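You operate a simulated robot arm through the tools that you are given. There is no shell and no other tool. Be economical: measure what you need, move in short steps, check, and stop when the job is done.

You are at the controls of a simulated robot arm. One attempt, no reset.

Task
Put things in order on the tub end of the side counter. At the end: the teal scrubber stands on top of the beige dough lump; the yellow ladle stands where the teal scrubber stood; the green ladle stands where the yellow ladle stood; the brown grease brush stands on top of the red scrub pad; whatever was shut is shut again. Leave all else as you found it, and nothing knocked over.

It is judged by the outcome, as a careful person would: the job done as asked, and still so three seconds after it is handed in. It fails if anything else is knocked over, pushed out of place, dropped, spilled or broken.

Robot
A 7-joint arm with a two-finger parallel gripper, fixed in place. Base frame: the origin is at the foot of the arm, x ahead of it, y to its left, z up; the work surface is at about z = 0. Readings come in cm, degrees, newtons and seconds.
With the tool pointing down near the work surface it reaches from about 24 to 62 cm from the base axis. Its first joint turns from -66.0 to 66.0 degrees. Payload 2.6 kg.
The TCP is the grasp point between the finger pads, 3 cm short of the fingertips. In the tool frame z runs along the fingers and y along their closing line. Largest opening 9.4 cm; finger width 2.8, thickness 1; the body of the gripper, 5 by 9.6 cm, starts 5.5 cm behind the TCP.
Orientation is that of the tool frame in the base frame, as [roll, pitch, yaw] about the fixed x, y, z axes, in that order (R = Rz(yaw) Ry(pitch) Rx(roll)). With the fingers straight down and closing along the base's y, the tool's x points along the base's -x, its y along +y and its z along -z.

Tools
- The arm moves only by the tool servo_tool. Its argument "motion" is a list of rows, each a list of 3 entries, a list of its own where there are three numbers: the shift along the base's x, y, z in units of 20 mm (1.0 is 20 mm), then the turn, a rotation vector about the base's x, y, z in units of 5 degrees (1.0 is 5 degrees), then the gripper command, from -1 (shut) to 1 (fully open), values between in proportion. In form: [[[tx, ty, tz], [wx, wy, wz], grip], ...]. A call has 1 to 20 rows; each row shifts and turns the commanded pose from where the row before left it. A call with a number of a shift or a turn outside -1 to 1 is refused whole. Each row takes 0.2 s and may step no farther than 5 cm and 8.6 degrees from the row before; otherwise, or with a gripper value out of range, the whole call is refused. A pose out of reach is approached as far as the arm can. The call stops where the force on the tool passes 40 N (or 10 N more than at its start, if that is more) or the arm is blocked; 0.2 s more then pass. Each finger travels about 7.2 cm/s and halts on what it meets, pressing with about 21 N; the grip force reading is that of the motor and also rises with nothing between the fingers. The clock runs only during rows and for 0.2 s after the last one: add rows that do not move to give the fingers time. It gives the time, the measured TCP pose, the force on the tool (base axes), the opening and the grip force at its end, in the units of the frame above (readings bear some noise).
- Cameras (640 x 400 px; columns grow to the right, rows downward): "scene" is fixed at [3.99, 45.58, 53.97]; the picture's right is [-0.61, -0.79, 0.00], its down [-0.61, 0.47, -0.64] and it looks along [0.51, -0.39, -0.77] (base axes); focal length 352 px, centre (320, 200). "wrist" rides on the gripper at [7.6, 1.4, -10.2] in the tool frame; the picture's right is [-0.18, 0.98, 0.00], its down [-0.75, -0.14, -0.64] and it looks along [-0.63, -0.12, 0.77] (tool axes); focal length 243 px, centre (320, 200). There is no depth. A picture from a camera that has moved, and an enlarged one, comes with that camera's place and axes in the base frame and with its lens.
- get_image(camera): a new picture of that camera. No time passes.
- inspect(camera, box): a new picture of the part [left, top, right, bottom] of that camera's present view, enlarged. No time passes.
- finish_job(): hands the job in; it is judged then, once.

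Work in short steps. Places have to be worked out from the pictures, the camera data and where the tool is seen: move nearer, look again, correct. Check each grasp and each placing, and mend what went wrong. You have 120 turns and 64 pictures in all, those below and enlarged ones among them. Open the gripper and draw the arm clear of the work before you hand the job in, unless the task says otherwise; then end with one line.

The tools are called as name(argument=value, ...) on one line, values as JSON. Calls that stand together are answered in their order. servo_tool: Moves the arm, as the interface text tells. Its arguments: {"type":"object","properties":{"motion":{"type":"array"}},"required":["motion"]} The other tools are called the same way: get_image (camera) takes a picture; inspect (camera, box) takes an enlarged picture of a part of a camera's view; finish_job () hands the job in.

At the start:

```text
time_s: 0.0
tcp_pos: [28.83, 34.58, 26.84]
tcp_rot: [179.9, 0.0, -180.0]
wrist_force: [-0.4, 0.7, -0.6]
width: 9.4
finger_force: 0.2
```

scene: 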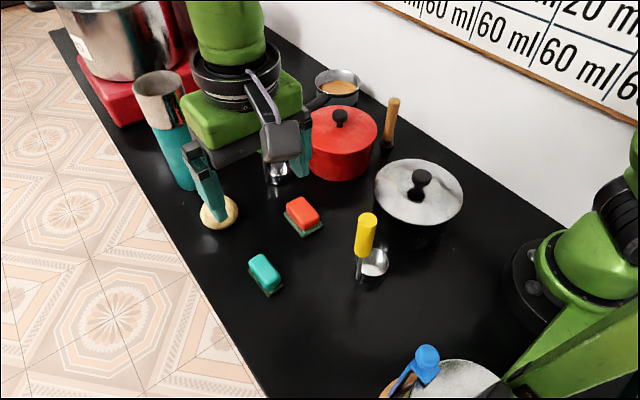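
wrist: 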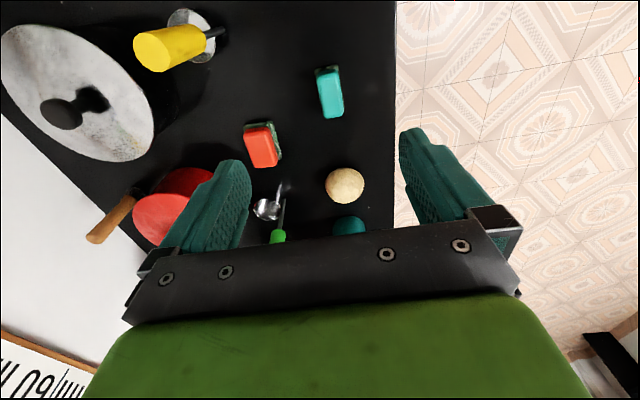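

I'll look closely at the scene and the wrist view before moving.

inspect(camera="scene", box=[180, 60, 480, 300])

inspect(camera="wrist", box=[0, 0, 400, 250])

```text
1.67 times, centred on (330, 180) of scene
camera zoom: at [3.99, 45.58, 53.97], right [-0.61, -0.79, 0.0], down [-0.61, 0.47, -0.64], along [0.51, -0.39, -0.77], focal length 587 px, centre (303, 233)
```

zoom: 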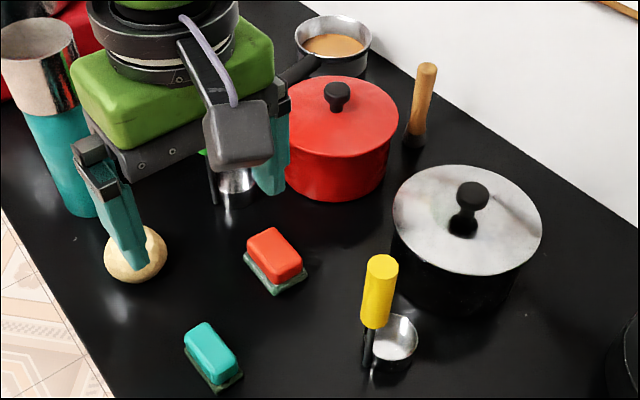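

```text
1.60 times, centred on (200, 125) of wrist
camera zoom: at [21.13, 36.0, 37.12], right [0.18, 0.98, 0.0], down [0.75, -0.14, 0.64], along [0.63, -0.12, -0.77], focal length 388 px, centre (512, 320)
```

zoom: 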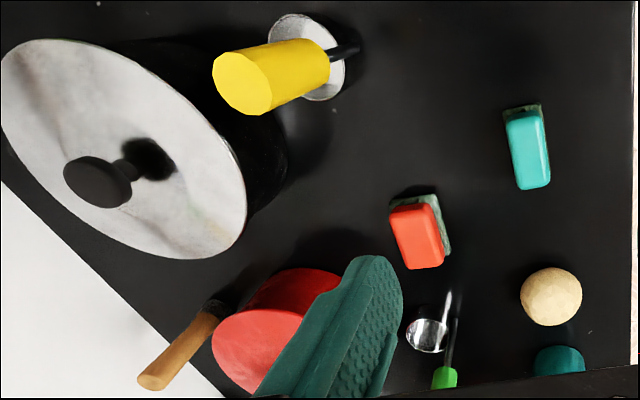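

The teal scrubber looks to be near (31.7, 35.6), long side along x. The dough is near (47.6, 35.8). I'll move above the scrubber and look again.

servo_tool(motion=[[[0.75, 0.25, -1], [0, 0, 0], 1], [[0.7, 0.25, -1], [0, 0, 0], 1], [[0, 0, -1], [0, 0, 0], 1], [[0, 0, -1], [0, 0, 0], 1], [[0, 0, -1], [0, 0, 0], 1], [[0, 0, -1], [0, 0, 0], 1], [[0, 0, 0], [0, 0, 0], 1]])

get_image(camera="wrist")

get_image(camera="scene")

```text
time_s: 1.6
tcp_pos: [31.66, 35.43, 15.04]
tcp_rot: [-180.0, 0.0, 180.0]
wrist_force: [0.2, 0.1, -0.1]
width: 9.39
finger_force: 0.0
```

```text
59 pictures are left
camera wrist: at [24.13, 36.94, 25.17], right [0.18, 0.98, 0.0], down [0.75, -0.14, 0.64], along [0.63, -0.12, -0.77], focal length 243 px, centre (320, 200)
```

wrist: 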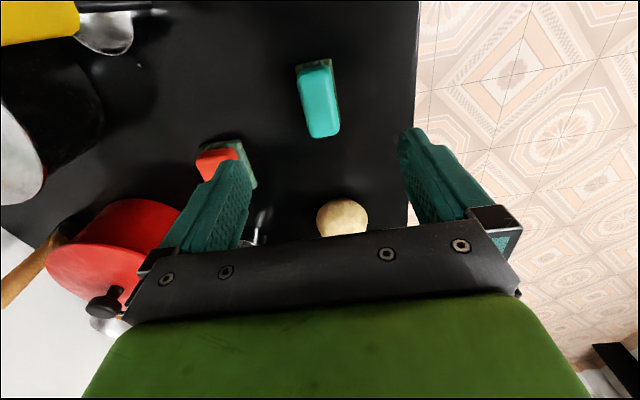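

```text
58 pictures are left
```

scene: 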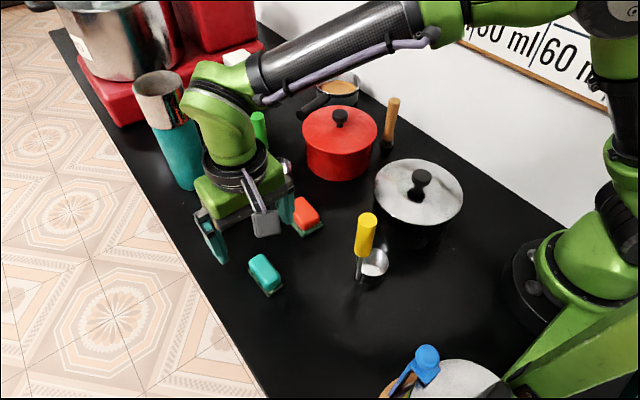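

The scrubber is centred near (31.2, 35.3). I'll go down and close on it.

servo_tool(motion=[[[-0.2, 0, -1], [0, 0, 0], 1], [[0, 0, -1], [0, 0, 0], 1], [[0, 0, -1], [0, 0, 0], 1], [[0, 0, -1], [0, 0, 0], 1], [[0, 0, -1], [0, 0, 0], 1], [[0, 0, -0.6], [0, 0, 0], 1], [[0, 0, 0], [0, 0, 0], 1]])

get_image(camera="wrist")

get_image(camera="scene")

```text
time_s: 3.2
tcp_pos: [31.3, 35.39, 3.76]
tcp_rot: [-180.0, 0.0, -179.9]
wrist_force: [-0.2, 0.2, 0.7]
width: 9.39
finger_force: 0.2
```

```text
57 pictures are left
camera wrist: at [23.69, 36.92, 13.94], right [0.18, 0.98, 0.0], down [0.75, -0.14, 0.64], along [0.63, -0.12, -0.77], focal length 243 px, centre (320, 200)
```

wrist: 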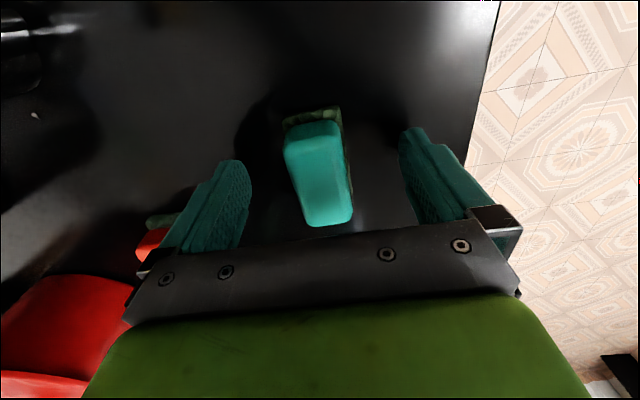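

```text
56 pictures are left
```

scene: 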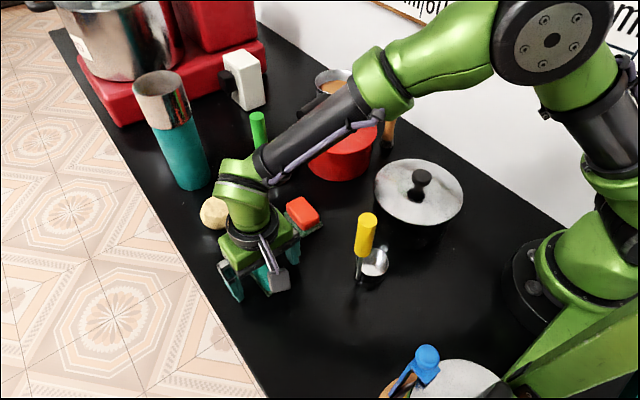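

The scrubber lies between the fingers, turned about -5.5°. I'll match that turn, shift slightly and close.

servo_tool(motion=[[[0.1, 0, 0], [0, 0, -1], 1], [[0, 0, 0], [0, 0, 0], 0], [[0, 0, 0], [0, 0, 0], -1], [[0, 0, 0], [0, 0, 0], -1], [[0, 0, 0], [0, 0, 0], -1], [[0, 0, 0], [0, 0, 0], -1]])

```text
time_s: 4.6
tcp_pos: [31.55, 35.55, 3.69]
tcp_rot: [-180.0, -0.1, 175.1]
wrist_force: [0.0, 0.5, 0.5]
width: 3.38
finger_force: 21.2
```

The grip holds at 3.4 cm wide. The scrubber's spot is about (31.5, 35.5). I'll lift and look.

servo_tool(motion=[[[0, 0, 0.5], [0, 0, 0], -1], [[0, 0, 1], [0, 0, 0], -1], [[0, 0, 1], [0, 0, 0], -1], [[0, 0, 1], [0, 0, 0], -1], [[0, 0, 1], [0, 0, 0], -1], [[0, 0, 0.5], [0, 0, 0], -1], [[0, 0, 0], [0, 0, 0], -1]])

get_image(camera="scene")

get_image(camera="wrist")

```text
time_s: 6.2
tcp_pos: [31.43, 35.5, 13.75]
tcp_rot: [-180.0, 0.0, 175.0]
wrist_force: [0.4, -0.3, -0.3]
width: 3.37
finger_force: 20.4
```

```text
55 pictures are left
```

scene: 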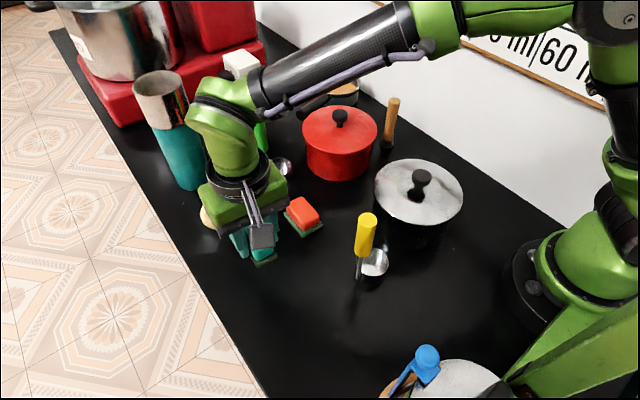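

```text
54 pictures are left
camera wrist: at [23.97, 37.65, 23.84], right [0.27, 0.96, 0.0], down [0.74, -0.21, 0.64], along [0.62, -0.17, -0.77], focal length 243 px, centre (320, 200)
```

wrist: 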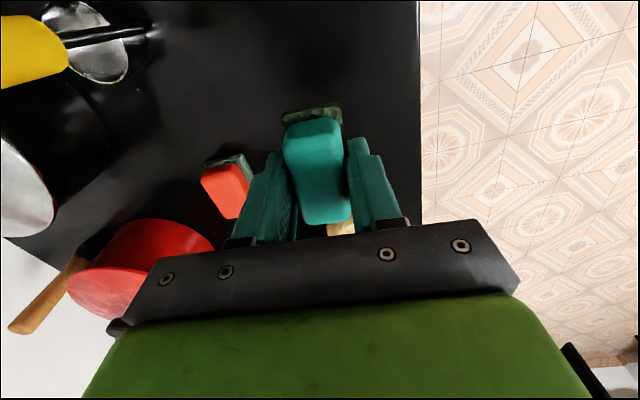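

The scrubber is held level. From several sight lines the dough centre is about (47.5, 35.7), with its top near z=4. The tall cup beyond starts at about x=56. I'll carry the scrubber over slowly and check clearance.

servo_tool(motion=[[[0.9, 0, 0], [0, 0, 0], -1], [[0.9, 0, 0], [0, 0, 0], -1], [[0.9, 0, 0], [0, 0, 0], -1], [[0.9, 0, 0], [0, 0, 0], -1], [[0.9, 0, 0], [0, 0, 0], -1], [[0.9, 0, 0], [0, 0, 0], -1], [[0.9, 0, 0], [0, 0, 0], -1], [[0.9, 0.1, 0], [0, 0, 0], -1], [[0.8, 0, 0], [0, 0, 0], -1], [[0, 0, 0], [0, 0, 0], -1]])

get_image(camera="scene")

get_image(camera="wrist")

```text
time_s: 8.4
tcp_pos: [47.66, 35.72, 13.56]
tcp_rot: [180.0, 0.1, 175.0]
wrist_force: [0.8, 0.1, -0.5]
width: 3.38
finger_force: 21.3
```

```text
53 pictures are left
```

scene: 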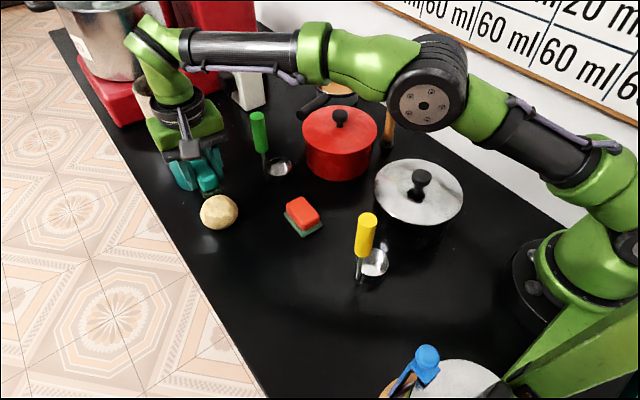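

```text
52 pictures are left
camera wrist: at [40.11, 37.83, 23.83], right [0.27, 0.96, 0.0], down [0.74, -0.21, 0.64], along [0.62, -0.17, -0.77], focal length 243 px, centre (320, 200)
```

wrist: 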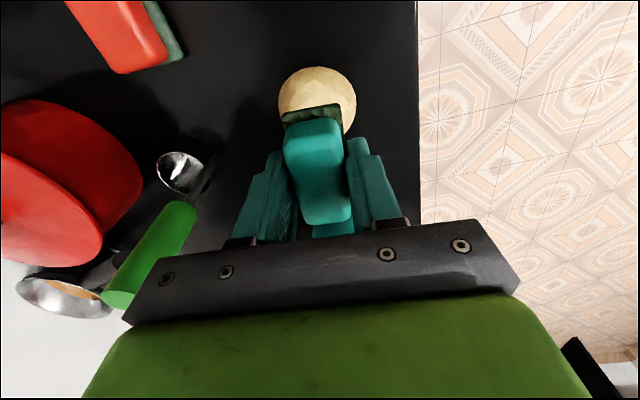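

The scrubber is centred on TCP and the dough is at about (47.4, 35.8). I'll lower to just above the expected contact height.

servo_tool(motion=[[[-0.1, 0, -0.6], [0, 0, 0], -1], [[0, 0, -0.7], [0, 0, 0], -1], [[0, 0, -0.7], [0, 0, 0], -1], [[0, 0, -0.5], [0, 0, 0], -1], [[0, 0, 0], [0, 0, 0], -1]])

inspect(camera="scene", box=[140, 110, 300, 250])

get_image(camera="wrist")

```text
time_s: 9.6
tcp_pos: [47.24, 35.72, 8.77]
tcp_rot: [-179.9, 0.0, 175.0]
wrist_force: [-0.3, -0.9, -0.8]
width: 3.38
finger_force: 20.6
```

```text
2.86 times, centred on (220, 180) of scene
camera zoom: at [3.99, 45.58, 53.97], right [-0.61, -0.79, 0.0], down [-0.61, 0.47, -0.64], along [0.51, -0.39, -0.77], focal length 1006 px, centre (606, 257)
```

zoom: 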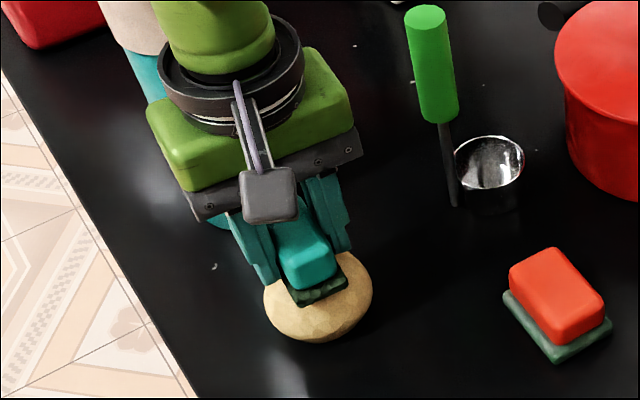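

```text
50 pictures are left
camera wrist: at [39.81, 37.82, 18.94], right [0.27, 0.96, 0.0], down [0.74, -0.21, 0.64], along [0.62, -0.17, -0.77], focal length 243 px, centre (320, 200)
```

wrist: 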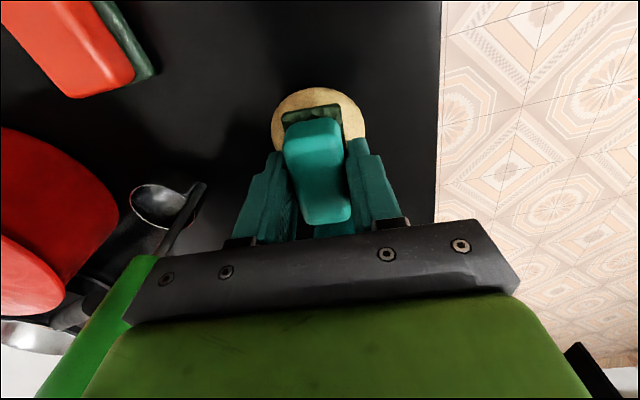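

Nothing touches yet. I'll lower in small steps and watch the force.

servo_tool(motion=[[[0.05, 0, -0.15], [0, 0, 0], -1], [[0, 0, -0.15], [0, 0, 0], -1], [[0, 0, 0], [0, 0, 0], -1]])

servo_tool(motion=[[[0, 0, -0.1], [0, 0, 0], -1], [[0, 0, 0], [0, 0, 0], -1]])

servo_tool(motion=[[[0, 0, -0.1], [0, 0, 0], -1], [[0, 0, 0], [0, 0, 0], -1]])

```text
time_s: 10.4
tcp_pos: [47.38, 35.64, 8.18]
tcp_rot: [179.9, 0.0, 175.0]
wrist_force: [1.0, 1.0, 1.6]
width: 3.35
finger_force: 20.8
```

```text
time_s: 11.0
tcp_pos: [47.34, 35.68, 7.83]
tcp_rot: [-180.0, 0.0, 175.0]
wrist_force: [0.0, -1.6, 3.0]
width: 3.37
finger_force: 20.8
```

```text
time_s: 11.6
tcp_pos: [47.4, 35.76, 7.82]
tcp_rot: [180.0, 0.0, 175.0]
wrist_force: [0.5, 0.6, 2.6]
width: 3.34
finger_force: 21.2
```

The force rose to about 3 N, which suggests first contact. One more small step to confirm.

servo_tool(motion=[[[0, 0, -0.08], [0, 0, 0], -1], [[0, 0, 0], [0, 0, 0], -1]])

inspect(camera="scene", box=[180, 150, 260, 240])

```text
time_s: 12.2
tcp_pos: [47.34, 35.8, 7.43]
tcp_rot: [-180.0, -0.1, 175.0]
wrist_force: [0.5, 0.5, 2.4]
width: 3.38
finger_force: 20.6
```

```text
4.44 times, centred on (220, 195) of scene
camera zoom: at [3.99, 45.58, 53.97], right [-0.61, -0.79, 0.0], down [-0.61, 0.47, -0.64], along [0.51, -0.39, -0.77], focal length 1564 px, centre (764, 222)
```

zoom: 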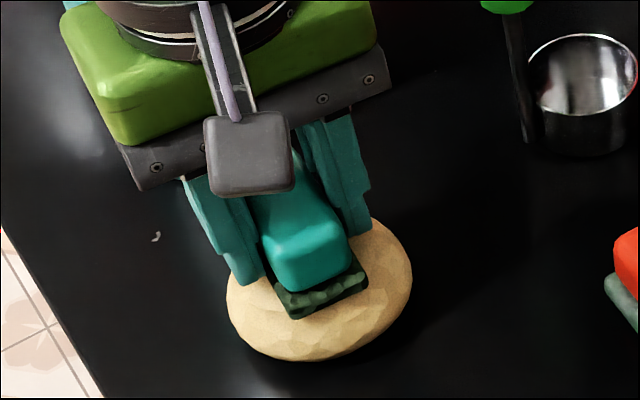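

The force is still small. I'll keep lowering in fine steps.

servo_tool(motion=[[[0, 0, -0.08], [0, 0, 0], -1], [[0, 0, 0], [0, 0, 0], -1]])

servo_tool(motion=[[[0, 0, -0.08], [0, 0, 0], -1], [[0, 0, 0], [0, 0, 0], -1]])

```text
time_s: 12.8
tcp_pos: [47.38, 35.73, 7.38]
tcp_rot: [180.0, 0.0, 175.0]
wrist_force: [0.8, 0.1, 2.2]
width: 3.36
finger_force: 21.2
```

```text
time_s: 13.4
tcp_pos: [47.31, 35.64, 7.16]
tcp_rot: [180.0, 0.0, 175.0]
wrist_force: [-0.3, 1.0, 2.4]
width: 3.37
finger_force: 20.9
```

The force sits at a steady 2.3 N, so I need to see whether the scrubber is slipping or the dough is giving.

inspect(camera="scene", box=[180, 150, 260, 240])

get_image(camera="wrist")

```text
4.44 times, centred on (220, 195) of scene
camera zoom: at [3.99, 45.58, 53.97], right [-0.61, -0.79, 0.0], down [-0.61, 0.47, -0.64], along [0.51, -0.39, -0.77], focal length 1564 px, centre (764, 222)
```

zoom: 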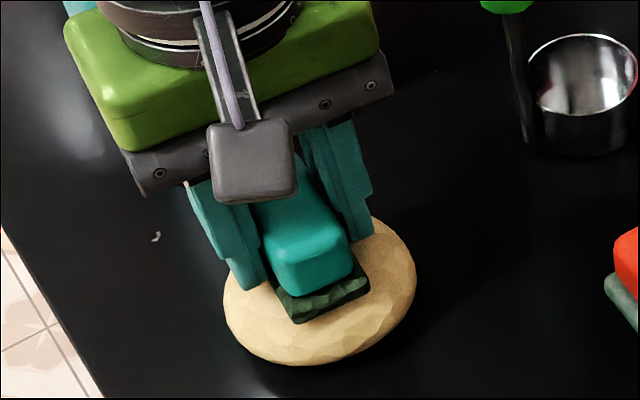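

```text
47 pictures are left
camera wrist: at [39.87, 37.84, 17.38], right [0.27, 0.96, 0.0], down [0.74, -0.21, 0.64], along [0.62, -0.17, -0.77], focal length 243 px, centre (320, 200)
```

wrist: 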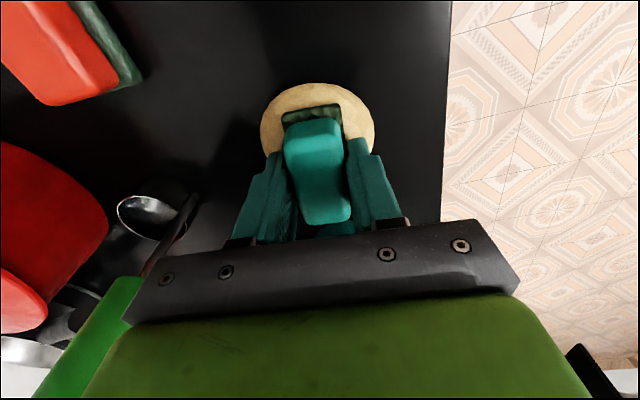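

The dough spreads as I press, so it is soft and the scrubber is seated on it. I'll open gently and rise straight up.

servo_tool(motion=[[[0, 0, 0], [0, 0, 0], -0.2], [[0, 0, 0], [0, 0, 0], -0.1], [[0, 0, 0], [0, 0, 0], 0.1], [[0, 0, 0], [0, 0, 0], 0.2], [[0, 0, 0.5], [0, 0, 0], 0.2], [[0, 0, 1], [0, 0, 0], 0.2], [[0, 0, 1], [0, 0, 0], 0.2], [[0, 0, 1], [0, 0, 0], 0.2], [[0, 0, 1], [0, 0, 0], 0.2], [[0, 0, 1], [0, 0, 0], 0.2]])

inspect(camera="scene", box=[140, 110, 300, 250])

get_image(camera="wrist")

```text
time_s: 15.6
tcp_pos: [47.38, 35.68, 18.1]
tcp_rot: [-179.9, 0.0, 175.0]
wrist_force: [0.7, 0.9, 0.2]
width: 5.64
finger_force: 0.1
```

```text
2.86 times, centred on (220, 180) of scene
camera zoom: at [3.99, 45.58, 53.97], right [-0.61, -0.79, 0.0], down [-0.61, 0.47, -0.64], along [0.51, -0.39, -0.77], focal length 1006 px, centre (606, 257)
```

zoom: 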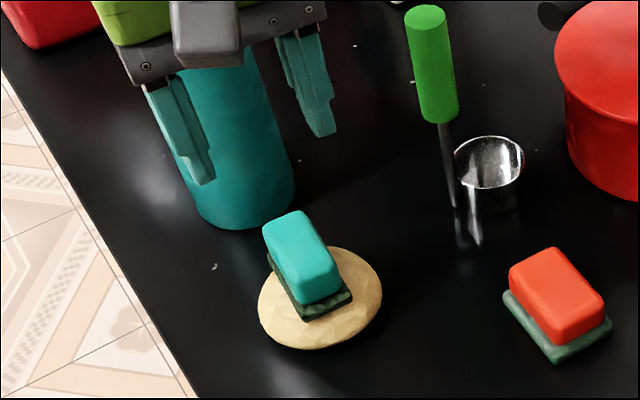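

```text
45 pictures are left
camera wrist: at [39.9, 37.83, 28.29], right [0.27, 0.96, 0.0], down [0.74, -0.21, 0.64], along [0.62, -0.17, -0.77], focal length 243 px, centre (320, 200)
```

wrist: 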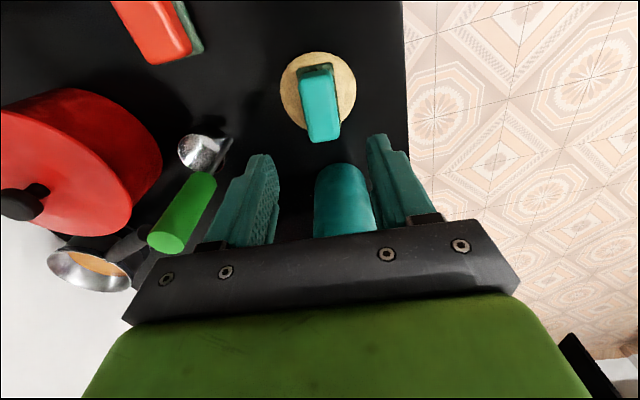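

The scrubber sits well on the dough. The yellow ladle's handle is near (22, 23.8), top at z≈17, with the cup centre near (21.7, 20.8). I'll move above it and restore the yaw.

servo_tool(motion=[[[0, 0, 1], [0, 0, 0], 0.2], [[0, 0, 1], [0, 0, 0.5], 0.2], [[-0.9, -0.42, 1], [0, 0, 0.5], 1], [[-0.9, -0.42, 0], [0, 0, 0], 1], [[-0.9, -0.42, 0], [0, 0, 0], 1], [[-0.9, -0.42, 0], [0, 0, 0], 1], [[-0.9, -0.42, 0], [0, 0, 0], 1], [[-0.9, -0.42, 0], [0, 0, 0], 1], [[-0.9, -0.42, 0], [0, 0, 0], 1], [[-0.9, -0.42, 0], [0, 0, 0], 1], [[-0.9, -0.42, 0], [0, 0, 0], 1], [[-0.9, -0.42, 0], [0, 0, 0], 1], [[-0.9, -0.42, 0], [0, 0, 0], 1], [[-0.9, -0.42, 0], [0, 0, 0], 1], [[-0.9, -0.42, 0], [0, 0, 0], 1], [[-0.9, -0.42, 0], [0, 0, 0], 1], [[0, 0, 0], [0, 0, 0], 1]])

get_image(camera="wrist")

get_image(camera="scene")

```text
time_s: 19.2
tcp_pos: [37.98, 38.76, 32.21]
tcp_rot: [179.9, -0.1, 179.9]
wrist_force: [-0.4, 0.7, 0.6]
width: 9.39
finger_force: 0.0
out of reach, approached as far as the arm can: row 2, 3, 4, 5, 6, 7, 8, 9, 10, 11, 12, 13, 14, 15, 16
```

```text
44 pictures are left
camera wrist: at [30.27, 40.09, 42.45], right [0.18, 0.98, 0.0], down [0.75, -0.14, 0.64], along [0.63, -0.12, -0.77], focal length 243 px, centre (320, 200)
```

wrist: 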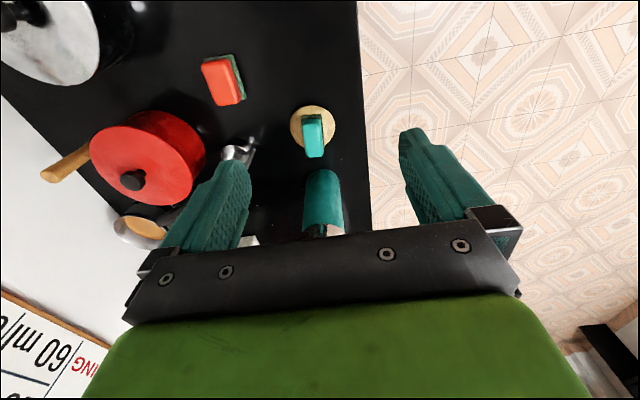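

```text
43 pictures are left
```

scene: 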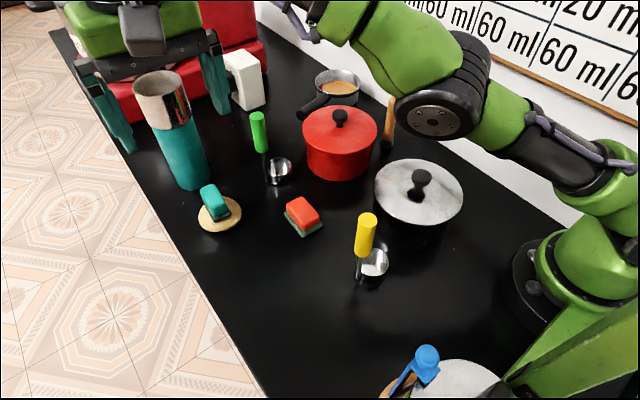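

Most rows were reported out of reach and the arm ended at (38, 38.8, 32.2). I'll test with a small move to see where the commanded pose is.

servo_tool(motion=[[[-0.5, -0.5, -0.5], [0, 0, 0], 1], [[0, 0, 0], [0, 0, 0], 1]])

```text
time_s: 19.8
tcp_pos: [38.14, 38.69, 31.7]
tcp_rot: [180.0, -0.1, -180.0]
wrist_force: [-0.5, 0.5, 0.7]
width: 9.36
finger_force: 0.1
out of reach, approached as far as the arm can: row 1
```

servo_tool(motion=[[[0.5, 0.5, 0], [0, 0, 0], 1], [[0.5, 0.5, 0], [0, 0, 0], 1], [[0.5, 0.5, 0], [0, 0, 0], 1], [[0, 0, 0], [0, 0, 0], 1]])

```text
time_s: 20.8
tcp_pos: [38.62, 39.31, 30.4]
tcp_rot: [179.9, -0.1, -180.0]
wrist_force: [-0.7, 0.4, -0.2]
width: 9.41
finger_force: 0.0
out of reach, approached as far as the arm can: row 1, 2, 3
```

The arm seems to be against a limit up here. I'll go down where there's free space and see if it comes loose.

servo_tool(motion=[[[0, 0, -1], [0, 0, 0], 1], [[0, 0, -1], [0, 0, 0], 1], [[0, 0, -1], [0, 0, 0], 1], [[0, 0, 0], [0, 0, 0], 1]])

```text
time_s: 21.8
tcp_pos: [40.16, 40.89, 25.57]
tcp_rot: [-179.9, 0.0, 179.9]
wrist_force: [0.2, -0.4, 0.0]
width: 9.41
finger_force: 0.1
out of reach, approached as far as the arm can: row 1, 2, 3
```

The arm looks fully stretched, and the commanded pose has run on inward to about (24, 26, 17). I'll bring the command back out towards the arm so it can bend again.

servo_tool(motion=[[[0.9, 0.8, 0.1], [0, 0, 0], 1], [[0.9, 0.8, 0], [0, 0, 0], 1], [[0.9, 0.8, 0], [0, 0, 0], 1], [[0.9, 0.8, 0], [0, 0, 0], 1], [[0.9, 0.8, 0], [0, 0, 0], 1], [[0.9, 0.8, 0], [0, 0, 0], 1], [[0, 0, 0], [0, 0, 0], 1]])

```text
time_s: 23.4
tcp_pos: [40.3, 41.27, 25.04]
tcp_rot: [180.0, 0.0, 180.0]
wrist_force: [-0.5, -0.4, 0.2]
width: 9.39
finger_force: 0.0
out of reach, approached as far as the arm can: row 1, 2, 3, 4, 5, 6
```

servo_tool(motion=[[[0.9, 0.9, 0], [0, 0, 0], 1], [[0.9, 0.9, 0], [0, 0, 0], 1], [[0.9, 0.9, 0], [0, 0, 0], 1], [[0, 0, 0], [0, 0, 0], 1]])

```text
time_s: 24.4
tcp_pos: [40.28, 41.28, 25.03]
tcp_rot: [-180.0, 0.0, 180.0]
wrist_force: [0.1, -0.1, 1.1]
width: 9.41
finger_force: 0.1
out of reach, approached as far as the arm can: row 1, 2, 3
```

Radial pushes change nothing, so I'll look at the arm's posture.

get_image(camera="scene")

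```text
42 pictures are left
```

scene: 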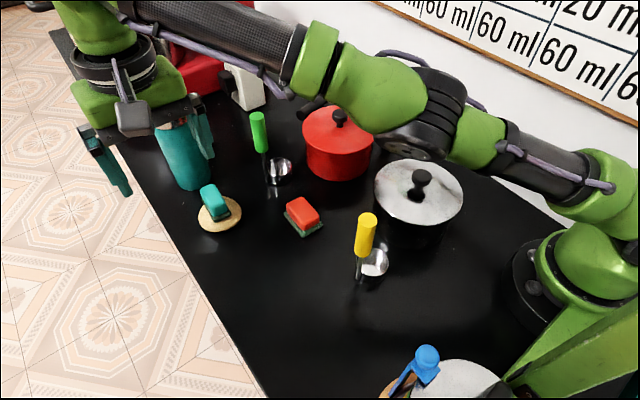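

The arm is indeed straight, a singular pose. I'll try a slight outward tilt of the fingers to make the elbow bend.

servo_tool(motion=[[[-0.2, -0.2, -0.3], [0.7, -0.7, 0], 1], [[-0.2, -0.2, -0.3], [0.7, -0.7, 0], 1], [[0, 0, 0], [0, 0, 0], 1]])

```text
time_s: 25.2
tcp_pos: [42.51, 43.55, 25.6]
tcp_rot: [172.9, 7.0, 179.4]
wrist_force: [0.2, 0.6, -1.0]
width: 9.41
finger_force: 0.0
out of reach, approached as far as the arm can: row 1, 2
```

servo_tool(motion=[[[-1, -1, -1], [-0.7, 0.7, 0], 1], [[-1, -1, -1], [-0.7, 0.7, 0], 1], [[-1, -1, -1], [0, 0, 0], 1], [[0, 0, 0], [0, 0, 0], 1]])

```text
time_s: 26.2
tcp_pos: [40.91, 42.19, 21.96]
tcp_rot: [-179.9, -0.1, -180.0]
wrist_force: [0.2, 0.3, -1.0]
width: 9.38
finger_force: 0.0
out of reach, approached as far as the arm can: row 1, 2, 3
```

Moving down keeps the elbow at its limit. Moving upward and inward may flex it, and the space above is clear, so I'll try that.

servo_tool(motion=[[[-0.5, -0.5, 0.8], [0, 0, 0], 1], [[-0.5, -0.5, 0.8], [0, 0, 0], 1], [[-0.5, -0.5, 0.8], [0, 0, 0], 1], [[-0.5, -0.5, 0.8], [0, 0, 0], 1], [[0, 0, 0], [0, 0, 0], 1]])

```text
time_s: 27.4
tcp_pos: [38.73, 39.85, 29.35]
tcp_rot: [-179.9, -0.2, -179.9]
wrist_force: [-0.5, 0.8, -0.5]
width: 9.41
finger_force: 0.1
out of reach, approached as far as the arm can: row 1, 2, 3, 4
```

servo_tool(motion=[[[-0.7, -0.7, 0], [-0.7, 0.7, 0], 1], [[-0.7, -0.7, 0], [-0.7, 0.7, 0], 1], [[-0.7, -0.7, 0], [-0.7, 0.7, 0], 1], [[-0.7, -0.7, 0], [-0.7, 0.7, 0], 1], [[-0.7, -0.7, 0], [-0.7, 0.7, 0], 1], [[0, 0, 0], [0, 0, 0], 1]])

```text
time_s: 28.8
tcp_pos: [32.73, 33.94, 29.33]
tcp_rot: [-164.9, -14.6, 178.1]
wrist_force: [0.0, 0.4, -0.2]
width: 9.39
finger_force: 0.1
out of reach, approached as far as the arm can: row 1
```

That freed it: only the first row was flagged. I'll move inward and down to bend the elbow further, then take the tilt off.

servo_tool(motion=[[[-0.7, -0.7, -0.5], [0, 0, 0], 1], [[-0.7, -0.7, -0.5], [0, 0, 0], 1], [[-0.7, -0.7, -0.3], [0, 0, 0], 1], [[0, 0, 0], [0.7, -0.7, 0], 1], [[0, 0, 0], [0.7, -0.7, 0], 1], [[0, 0, 0], [0.7, -0.7, 0], 1], [[0, 0, 0], [0.7, -0.7, 0], 1], [[0, 0, 0], [0.1, -0.1, 0], 1], [[0, 0, 0], [0, 0, 0], 1]])

```text
time_s: 30.8
tcp_pos: [28.56, 29.72, 26.65]
tcp_rot: [-179.7, -0.4, 179.9]
wrist_force: [-0.3, -0.7, 0.5]
width: 9.39
finger_force: 0.1
```

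Recovered, at (28.6, 29.7, 26.7) with the tool vertical. Now on to above the yellow handle at (22, 23.8).

servo_tool(motion=[[[-0.8, -0.75, -0.3], [0, 0, 0], 1], [[-0.8, -0.75, -0.3], [0, 0, 0], 1], [[-0.8, -0.75, -0.3], [0, 0, 0], 1], [[-0.8, -0.7, -0.3], [0, 0, 0], 1], [[0, 0, 0], [0, 0, 0], 1]])

get_image(camera="wrist")

get_image(camera="scene")

```text
time_s: 32.0
tcp_pos: [22.04, 23.68, 24.34]
tcp_rot: [-179.6, -0.2, -180.0]
wrist_force: [0.8, -0.2, 0.1]
width: 9.39
finger_force: 0.1
```

```text
41 pictures are left
camera wrist: at [14.48, 25.23, 34.6], right [0.18, 0.98, -0.01], down [0.76, -0.14, 0.64], along [0.63, -0.12, -0.77], focal length 243 px, centre (320, 200)
```

wrist: 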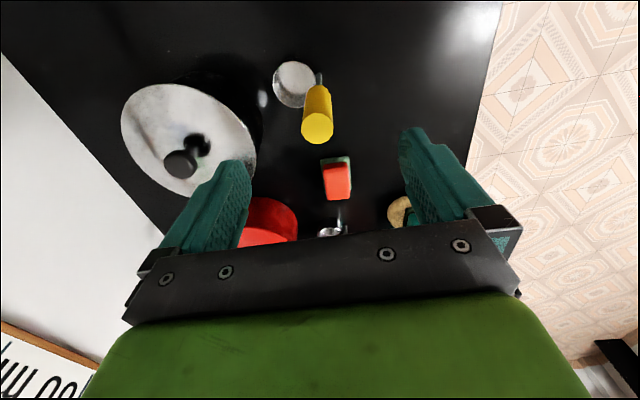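

```text
40 pictures are left
```

scene: 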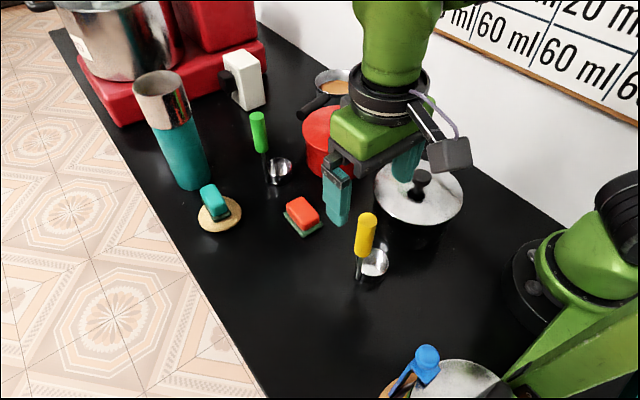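

The handle is directly under the TCP. I'll half-close for clearance from the pot lid, go down to z≈13 and close.

servo_tool(motion=[[[0, 0, -0.5], [0, 0, 0], 0.4], [[0, 0, -0.8], [0, 0, 0], 0.4], [[0, 0, -0.8], [0, 0, 0], 0.4], [[0, 0, -0.8], [0, 0, 0], 0.4], [[0, 0, -0.8], [0, 0, 0], 0.4], [[0, 0, -0.8], [0, 0, 0], 0.4], [[0, 0, -0.8], [0, 0, 0], 0.4], [[0, 0, -0.2], [0, 0, 0], 0.4], [[0, 0, 0], [0, 0, 0], 0.4]])

get_image(camera="wrist")

```text
time_s: 34.0
tcp_pos: [22.19, 23.88, 13.34]
tcp_rot: [-179.7, -0.3, 180.0]
wrist_force: [0.6, -0.2, 0.2]
width: 6.57
finger_force: 0.1
```

```text
39 pictures are left
camera wrist: at [14.59, 25.3, 23.52], right [0.18, 0.98, -0.01], down [0.76, -0.14, 0.64], along [0.63, -0.12, -0.77], focal length 243 px, centre (320, 200)
```

wrist: 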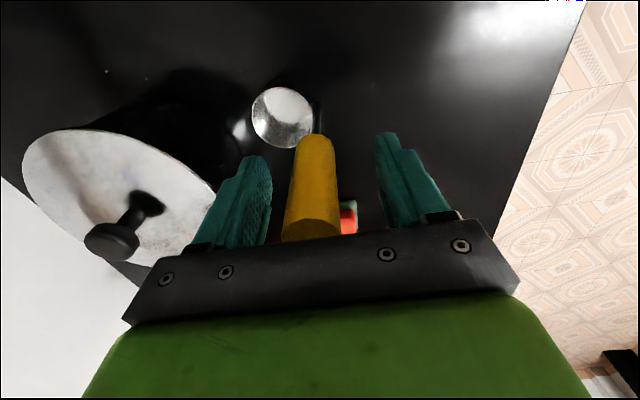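

The handle is between the fingers, about 0.3 cm off centre. I'll correct that and close gently.

servo_tool(motion=[[[0, -0.15, 0], [0, 0, 0], 0.2], [[0, 0, 0], [0, 0, 0], -0.1], [[0, 0, 0], [0, 0, 0], -0.3], [[0, 0, 0], [0, 0, 0], -0.5], [[0, 0, 0], [0, 0, 0], -1], [[0, 0, 0], [0, 0, 0], -1], [[0, 0, 0], [0, 0, 0], -1]])

```text
time_s: 35.6
tcp_pos: [22.33, 23.53, 13.27]
tcp_rot: [-179.7, -0.1, 180.0]
wrist_force: [-0.4, 0.3, 0.2]
width: 2.43
finger_force: 21.8
```

Gripped at 2.4 cm wide. Lift and check.

servo_tool(motion=[[[0, 0, 0.4], [0, 0, 0], -1], [[0, 0, 0.8], [0, 0, 0], -1], [[0, 0, 0.8], [0, 0, 0], -1], [[0, 0, 0.6], [0, 0, 0], -1], [[0, 0, 0], [0, 0, 0], -1]])

get_image(camera="wrist")

inspect(camera="scene", box=[260, 150, 460, 300])

```text
time_s: 36.8
tcp_pos: [22.18, 23.45, 18.61]
tcp_rot: [-179.6, -0.3, 180.0]
wrist_force: [0.0, 0.8, -0.4]
width: 2.41
finger_force: 21.4
```

```text
38 pictures are left
camera wrist: at [14.61, 24.99, 28.79], right [0.18, 0.98, -0.01], down [0.76, -0.14, 0.64], along [0.63, -0.12, -0.77], focal length 243 px, centre (320, 200)
```

wrist: 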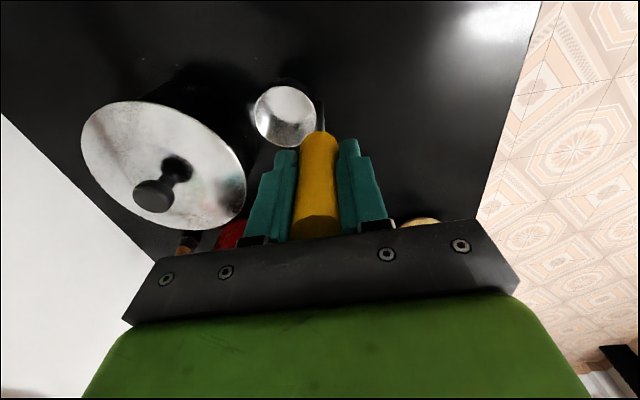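

```text
2.67 times, centred on (360, 225) of scene
camera zoom: at [3.99, 45.58, 53.97], right [-0.61, -0.79, 0.0], down [-0.61, 0.47, -0.64], along [0.51, -0.39, -0.77], focal length 939 px, centre (213, 133)
```

zoom: 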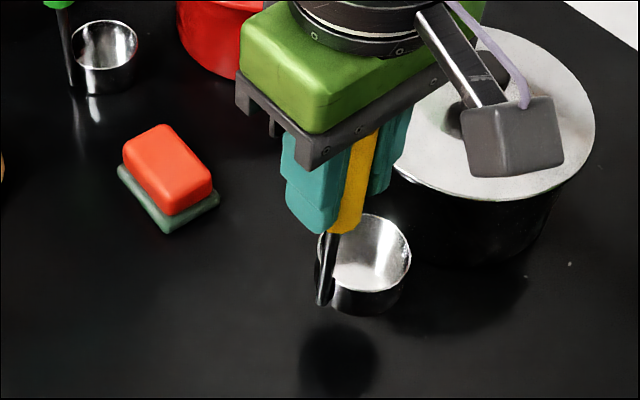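

The ladle hangs straight. I'll carry it so the cup centre lands at about (31.5, 35.2), which needs TCP near (31.8, 38.0).

servo_tool(motion=[[[0.3, 0.5, 0], [0, 0, 0], -1], [[0.6, 0.9, 0], [0, 0, 0], -1], [[0.6, 0.9, 0], [0, 0, 0], -1], [[0.6, 0.9, 0], [0, 0, 0], -1], [[0.6, 0.9, 0], [0, 0, 0], -1], [[0.6, 0.9, 0], [0, 0, 0], -1], [[0.6, 0.9, 0], [0, 0, 0], -1], [[0.6, 0.9, 0], [0, 0, 0], -1], [[0.3, 0.5, 0], [0, 0, 0], -1], [[0, 0, -0.8], [0, 0, 0], -1], [[0, 0, -0.8], [0, 0, 0], -1], [[0, 0, -0.6], [0, 0, 0], -1], [[0, 0, 0], [0, 0, 0], -1]])

get_image(camera="scene")

```text
time_s: 39.6
tcp_pos: [31.75, 38.0, 14.04]
tcp_rot: [-179.6, -0.2, 180.0]
wrist_force: [-0.1, 0.5, 0.2]
width: 2.41
finger_force: 21.0
```

```text
36 pictures are left
```

scene: 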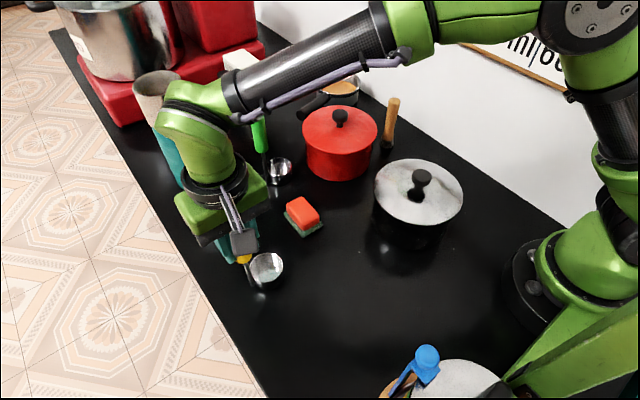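

The cup is over the old scrubber spot. I'll lower the last 0.7 cm in fine steps.

servo_tool(motion=[[[0, 0, -0.2], [0, 0, 0], -1], [[0, 0, -0.1], [0, 0, 0], -1], [[0, 0, 0], [0, 0, 0], -1]])

servo_tool(motion=[[[0, 0, -0.05], [0, 0, 0], -1], [[0, 0, 0], [0, 0, 0], -1]])

```text
time_s: 40.4
tcp_pos: [31.87, 38.06, 13.58]
tcp_rot: [-179.8, -0.1, -180.0]
wrist_force: [0.4, -1.2, 4.3]
width: 2.4
finger_force: 20.7
```

```text
time_s: 41.0
tcp_pos: [31.79, 38.03, 13.43]
tcp_rot: [-179.8, -0.2, -179.9]
wrist_force: [-2.9, -2.8, 12.8]
width: 2.43
finger_force: 20.6
```

It's on the counter. I'll relax slightly, then open and rise.

servo_tool(motion=[[[0, 0, 0.05], [0, 0, 0], -1], [[0, 0, 0], [0, 0, 0], -0.5], [[0, 0, 0], [0, 0, 0], -0.3], [[0, 0, 0], [0, 0, 0], 0], [[0, 0, 0], [0, 0, 0], 0.3], [[0, 0, 0], [0, 0, 0], 0.4], [[0, 0, 0.5], [0, 0, 0], 0.4], [[0, 0, 1], [0, 0, 0], 0.4], [[0, 0, 1], [0, 0, 0], 0.4], [[0, 0, 1], [0, 0, 0], 0.4], [[0, 0, 0.7], [0, 0, 0], 0.4], [[0, 0, 0], [0, 0, 0], 0.4]])

get_image(camera="scene")

```text
time_s: 43.6
tcp_pos: [31.71, 37.91, 21.97]
tcp_rot: [-179.7, -0.3, 179.9]
wrist_force: [0.0, -0.1, -0.4]
width: 6.59
finger_force: 0.1
```

```text
35 pictures are left
```

scene: 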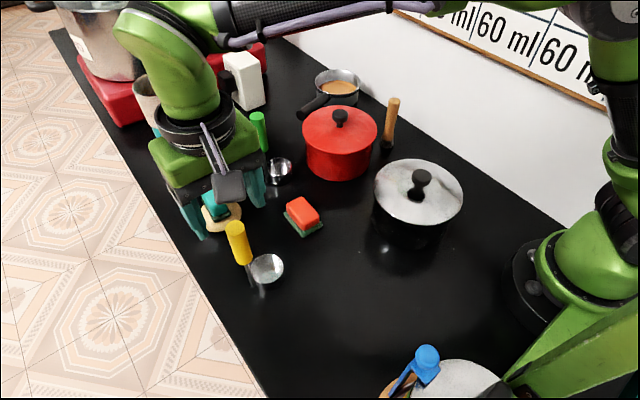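

The yellow ladle stands. Next is the green ladle, with its handle near (49.4, 24.3). I'll move above it at z≈22.

servo_tool(motion=[[[0.5, -0.3, 0], [0, 0, 0], 0.4], [[0.9, -0.7, 0], [0, 0, 0], 0.4], [[0.9, -0.7, 0], [0, 0, 0], 0.4], [[0.9, -0.7, 0], [0, 0, 0], 0.4], [[0.9, -0.7, 0], [0, 0, 0], 0.4], [[0.9, -0.7, 0], [0, 0, 0], 0.4], [[0.9, -0.7, 0], [0, 0, 0], 0.4], [[0.9, -0.7, 0], [0, 0, 0], 0.4], [[0.9, -0.7, 0], [0, 0, 0], 0.4], [[0.6, -0.7, 0], [0, 0, 0], 0.4], [[0, 0, 0], [0, 0, 0], 0.4]])

get_image(camera="wrist")

get_image(camera="scene")

```text
time_s: 46.0
tcp_pos: [48.47, 24.83, 21.94]
tcp_rot: [-179.7, -0.1, 180.0]
wrist_force: [-1.1, 0.4, -0.1]
width: 6.6
finger_force: 0.1
```

```text
34 pictures are left
camera wrist: at [40.87, 26.31, 32.12], right [0.18, 0.98, -0.01], down [0.76, -0.14, 0.64], along [0.63, -0.12, -0.77], focal length 243 px, centre (320, 200)
```

wrist: 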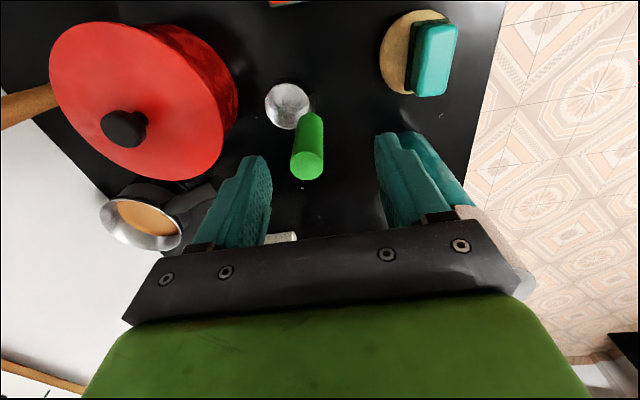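

```text
33 pictures are left
```

scene: 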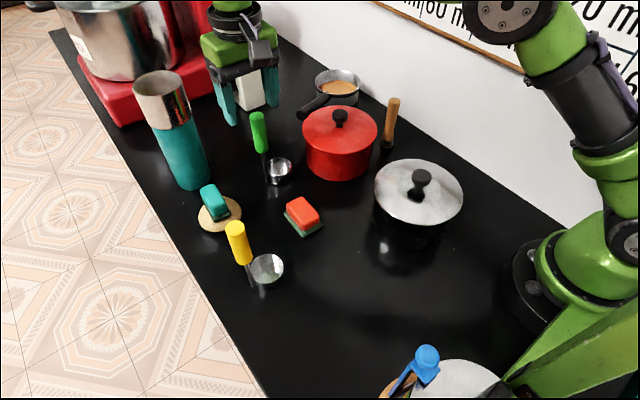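

The handle top is at about (49.7, 23.7). I'll centre on it and go down to z≈13.3.

servo_tool(motion=[[[0.5, -0.5, 0], [0, 0, 0], 0.4], [[0.1, -0.05, -0.8], [0, 0, 0], 0.4], [[0, 0, -0.8], [0, 0, 0], 0.4], [[0, 0, -0.9], [0, 0, 0], 0.4], [[0, 0, -0.9], [0, 0, 0], 0.4], [[0, 0, -0.9], [0, 0, 0], 0.4], [[0, 0, 0], [0, 0, 0], 0.4]])

get_image(camera="wrist")

```text
time_s: 47.6
tcp_pos: [49.53, 23.83, 13.23]
tcp_rot: [-179.8, -0.2, -180.0]
wrist_force: [0.0, 0.3, -0.1]
width: 6.59
finger_force: 0.1
```

```text
32 pictures are left
camera wrist: at [41.96, 25.24, 23.48], right [0.18, 0.98, -0.01], down [0.76, -0.14, 0.64], along [0.63, -0.12, -0.77], focal length 243 px, centre (320, 200)
```

wrist: 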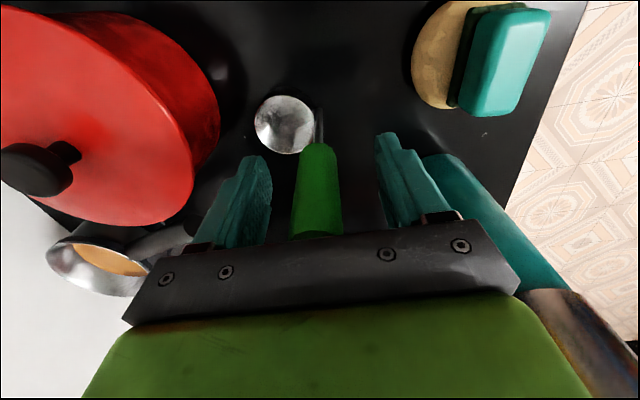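

Centred. Close gently and lift.

servo_tool(motion=[[[0, -0.07, 0], [0, 0, 0], 0.2], [[0, 0, 0], [0, 0, 0], -0.1], [[0, 0, 0], [0, 0, 0], -0.3], [[0, 0, 0], [0, 0, 0], -0.5], [[0, 0, 0], [0, 0, 0], -1], [[0, 0, 0], [0, 0, 0], -1], [[0, 0, 0], [0, 0, 0], -1]])

servo_tool(motion=[[[0, 0, 0.4], [0, 0, 0], -1], [[0, 0, 0.8], [0, 0, 0], -1], [[0, 0, 0.8], [0, 0, 0], -1], [[0, 0, 0.6], [0, 0, 0], -1], [[0, 0, 0], [0, 0, 0], -1]])

get_image(camera="wrist")

get_image(camera="scene")

```text
time_s: 49.2
tcp_pos: [49.65, 23.69, 13.3]
tcp_rot: [-179.7, -0.3, 179.9]
wrist_force: [-0.1, -0.4, 0.3]
width: 2.46
finger_force: 21.2
```

```text
time_s: 50.4
tcp_pos: [49.52, 23.61, 18.6]
tcp_rot: [-179.6, -0.2, -179.9]
wrist_force: [0.0, -0.3, -0.3]
width: 2.42
finger_force: 20.5
```

```text
31 pictures are left
camera wrist: at [42.0, 25.17, 28.83], right [0.18, 0.98, -0.01], down [0.76, -0.14, 0.64], along [0.63, -0.12, -0.77], focal length 243 px, centre (320, 200)
```

wrist: 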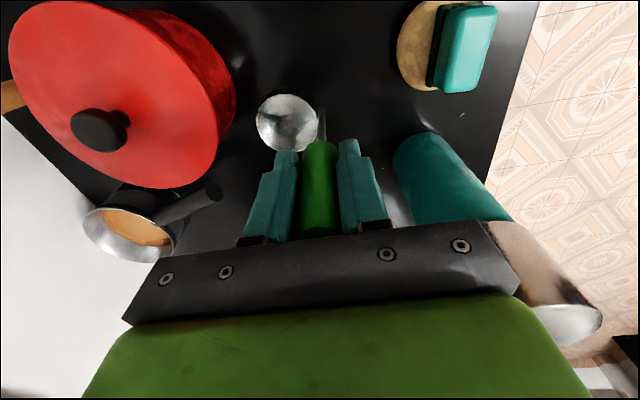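

```text
30 pictures are left
```

scene: 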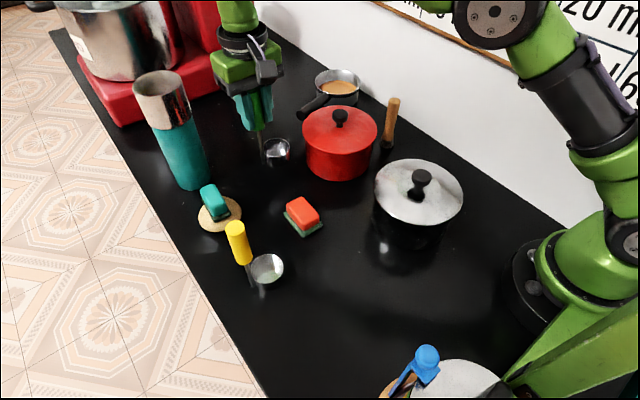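

The green ladle hangs straight with the same offset as the yellow one. I'll carry it to the yellow ladle's grasp point (22.1, 23.45), swinging slightly to +y to clear the pots.

servo_tool(motion=[[[-0.3, 0.8, 0.3], [0, 0, 0], -1], [[-0.9, 0.4, 0.7], [0, 0, 0], -1], [[-0.95, 0, 0], [0, 0, 0], -1], [[-0.95, 0, 0], [0, 0, 0], -1], [[-0.95, 0, 0], [0, 0, 0], -1], [[-0.95, 0, 0], [0, 0, 0], -1], [[-0.95, 0, 0], [0, 0, 0], -1], [[-0.95, 0, 0], [0, 0, 0], -1], [[-0.95, 0, 0], [0, 0, 0], -1], [[-0.95, 0, 0], [0, 0, 0], -1], [[-0.95, 0, 0], [0, 0, 0], -1], [[-0.95, 0, 0], [0, 0, 0], -1], [[-0.95, 0, 0], [0, 0, 0], -1], [[-0.95, 0, 0], [0, 0, 0], -1], [[-0.6, -0.7, 0], [0, 0, 0], -1], [[-0.5, -0.5, -0.5], [0, 0, 0], -1], [[0, 0, 0], [0, 0, 0], -1]])

get_image(camera="scene")

```text
time_s: 54.0
tcp_pos: [22.13, 23.62, 19.52]
tcp_rot: [-179.9, -0.2, -180.0]
wrist_force: [0.3, -0.2, -0.4]
width: 2.43
finger_force: 20.2
```

```text
29 pictures are left
```

scene: 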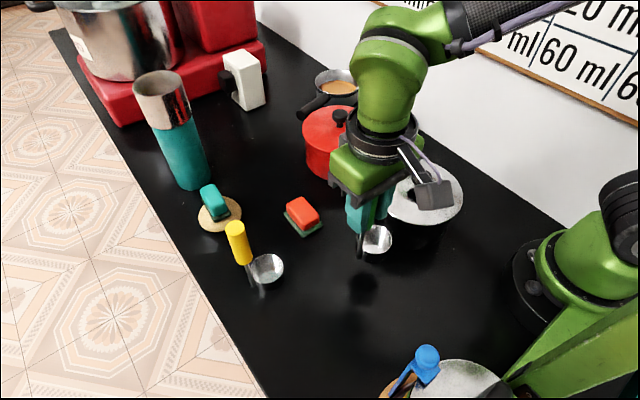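

Now I'll lower to just above the contact height (TCP ≈13.5), then finish in fine steps.

servo_tool(motion=[[[0, -0.08, -0.8], [0, 0, 0], -1], [[0, 0, -0.8], [0, 0, 0], -1], [[0, 0, -0.8], [0, 0, 0], -1], [[0, 0, -0.4], [0, 0, 0], -1], [[0, 0, 0], [0, 0, 0], -1]])

servo_tool(motion=[[[0, 0, -0.1], [0, 0, 0], -1], [[0, 0, 0], [0, 0, 0], -1]])

```text
time_s: 55.2
tcp_pos: [22.07, 23.49, 14.03]
tcp_rot: [-179.7, -0.2, -180.0]
wrist_force: [0.0, 0.6, -0.6]
width: 2.42
finger_force: 20.2
```

```text
time_s: 55.8
tcp_pos: [22.08, 23.44, 13.78]
tcp_rot: [-179.8, -0.2, -179.9]
wrist_force: [0.7, 0.2, -0.7]
width: 2.46
finger_force: 20.7
```

servo_tool(motion=[[[0, 0, -0.1], [0, 0, 0], -1], [[0, 0, 0], [0, 0, 0], -1]])

servo_tool(motion=[[[0, 0, -0.06], [0, 0, 0], -1], [[0, 0, 0], [0, 0, 0], -1]])

```text
time_s: 56.4
tcp_pos: [22.17, 23.44, 13.52]
tcp_rot: [-179.7, -0.2, 180.0]
wrist_force: [1.0, 0.4, -0.2]
width: 2.43
finger_force: 21.5
```

```text
time_s: 57.0
tcp_pos: [22.16, 23.5, 13.49]
tcp_rot: [-179.7, -0.3, 180.0]
wrist_force: [0.0, 0.4, -0.3]
width: 2.46
finger_force: 20.8
```

No contact yet, so I'll keep lowering finely.

servo_tool(motion=[[[0, 0, -0.06], [0, 0, 0], -1], [[0, 0, 0], [0, 0, 0], -1]])

servo_tool(motion=[[[0, 0, -0.05], [0, 0, 0], -1], [[0, 0, 0], [0, 0, 0], -1]])

```text
time_s: 57.6
tcp_pos: [22.2, 23.49, 13.32]
tcp_rot: [-179.7, -0.2, 179.9]
wrist_force: [-2.8, -2.6, 10.7]
width: 2.41
finger_force: 20.3
```

```text
time_s: 58.2
tcp_pos: [22.14, 23.47, 13.4]
tcp_rot: [-179.9, -0.1, -179.9]
wrist_force: [0.0, -2.7, 12.9]
width: 2.42
finger_force: 21.2
```

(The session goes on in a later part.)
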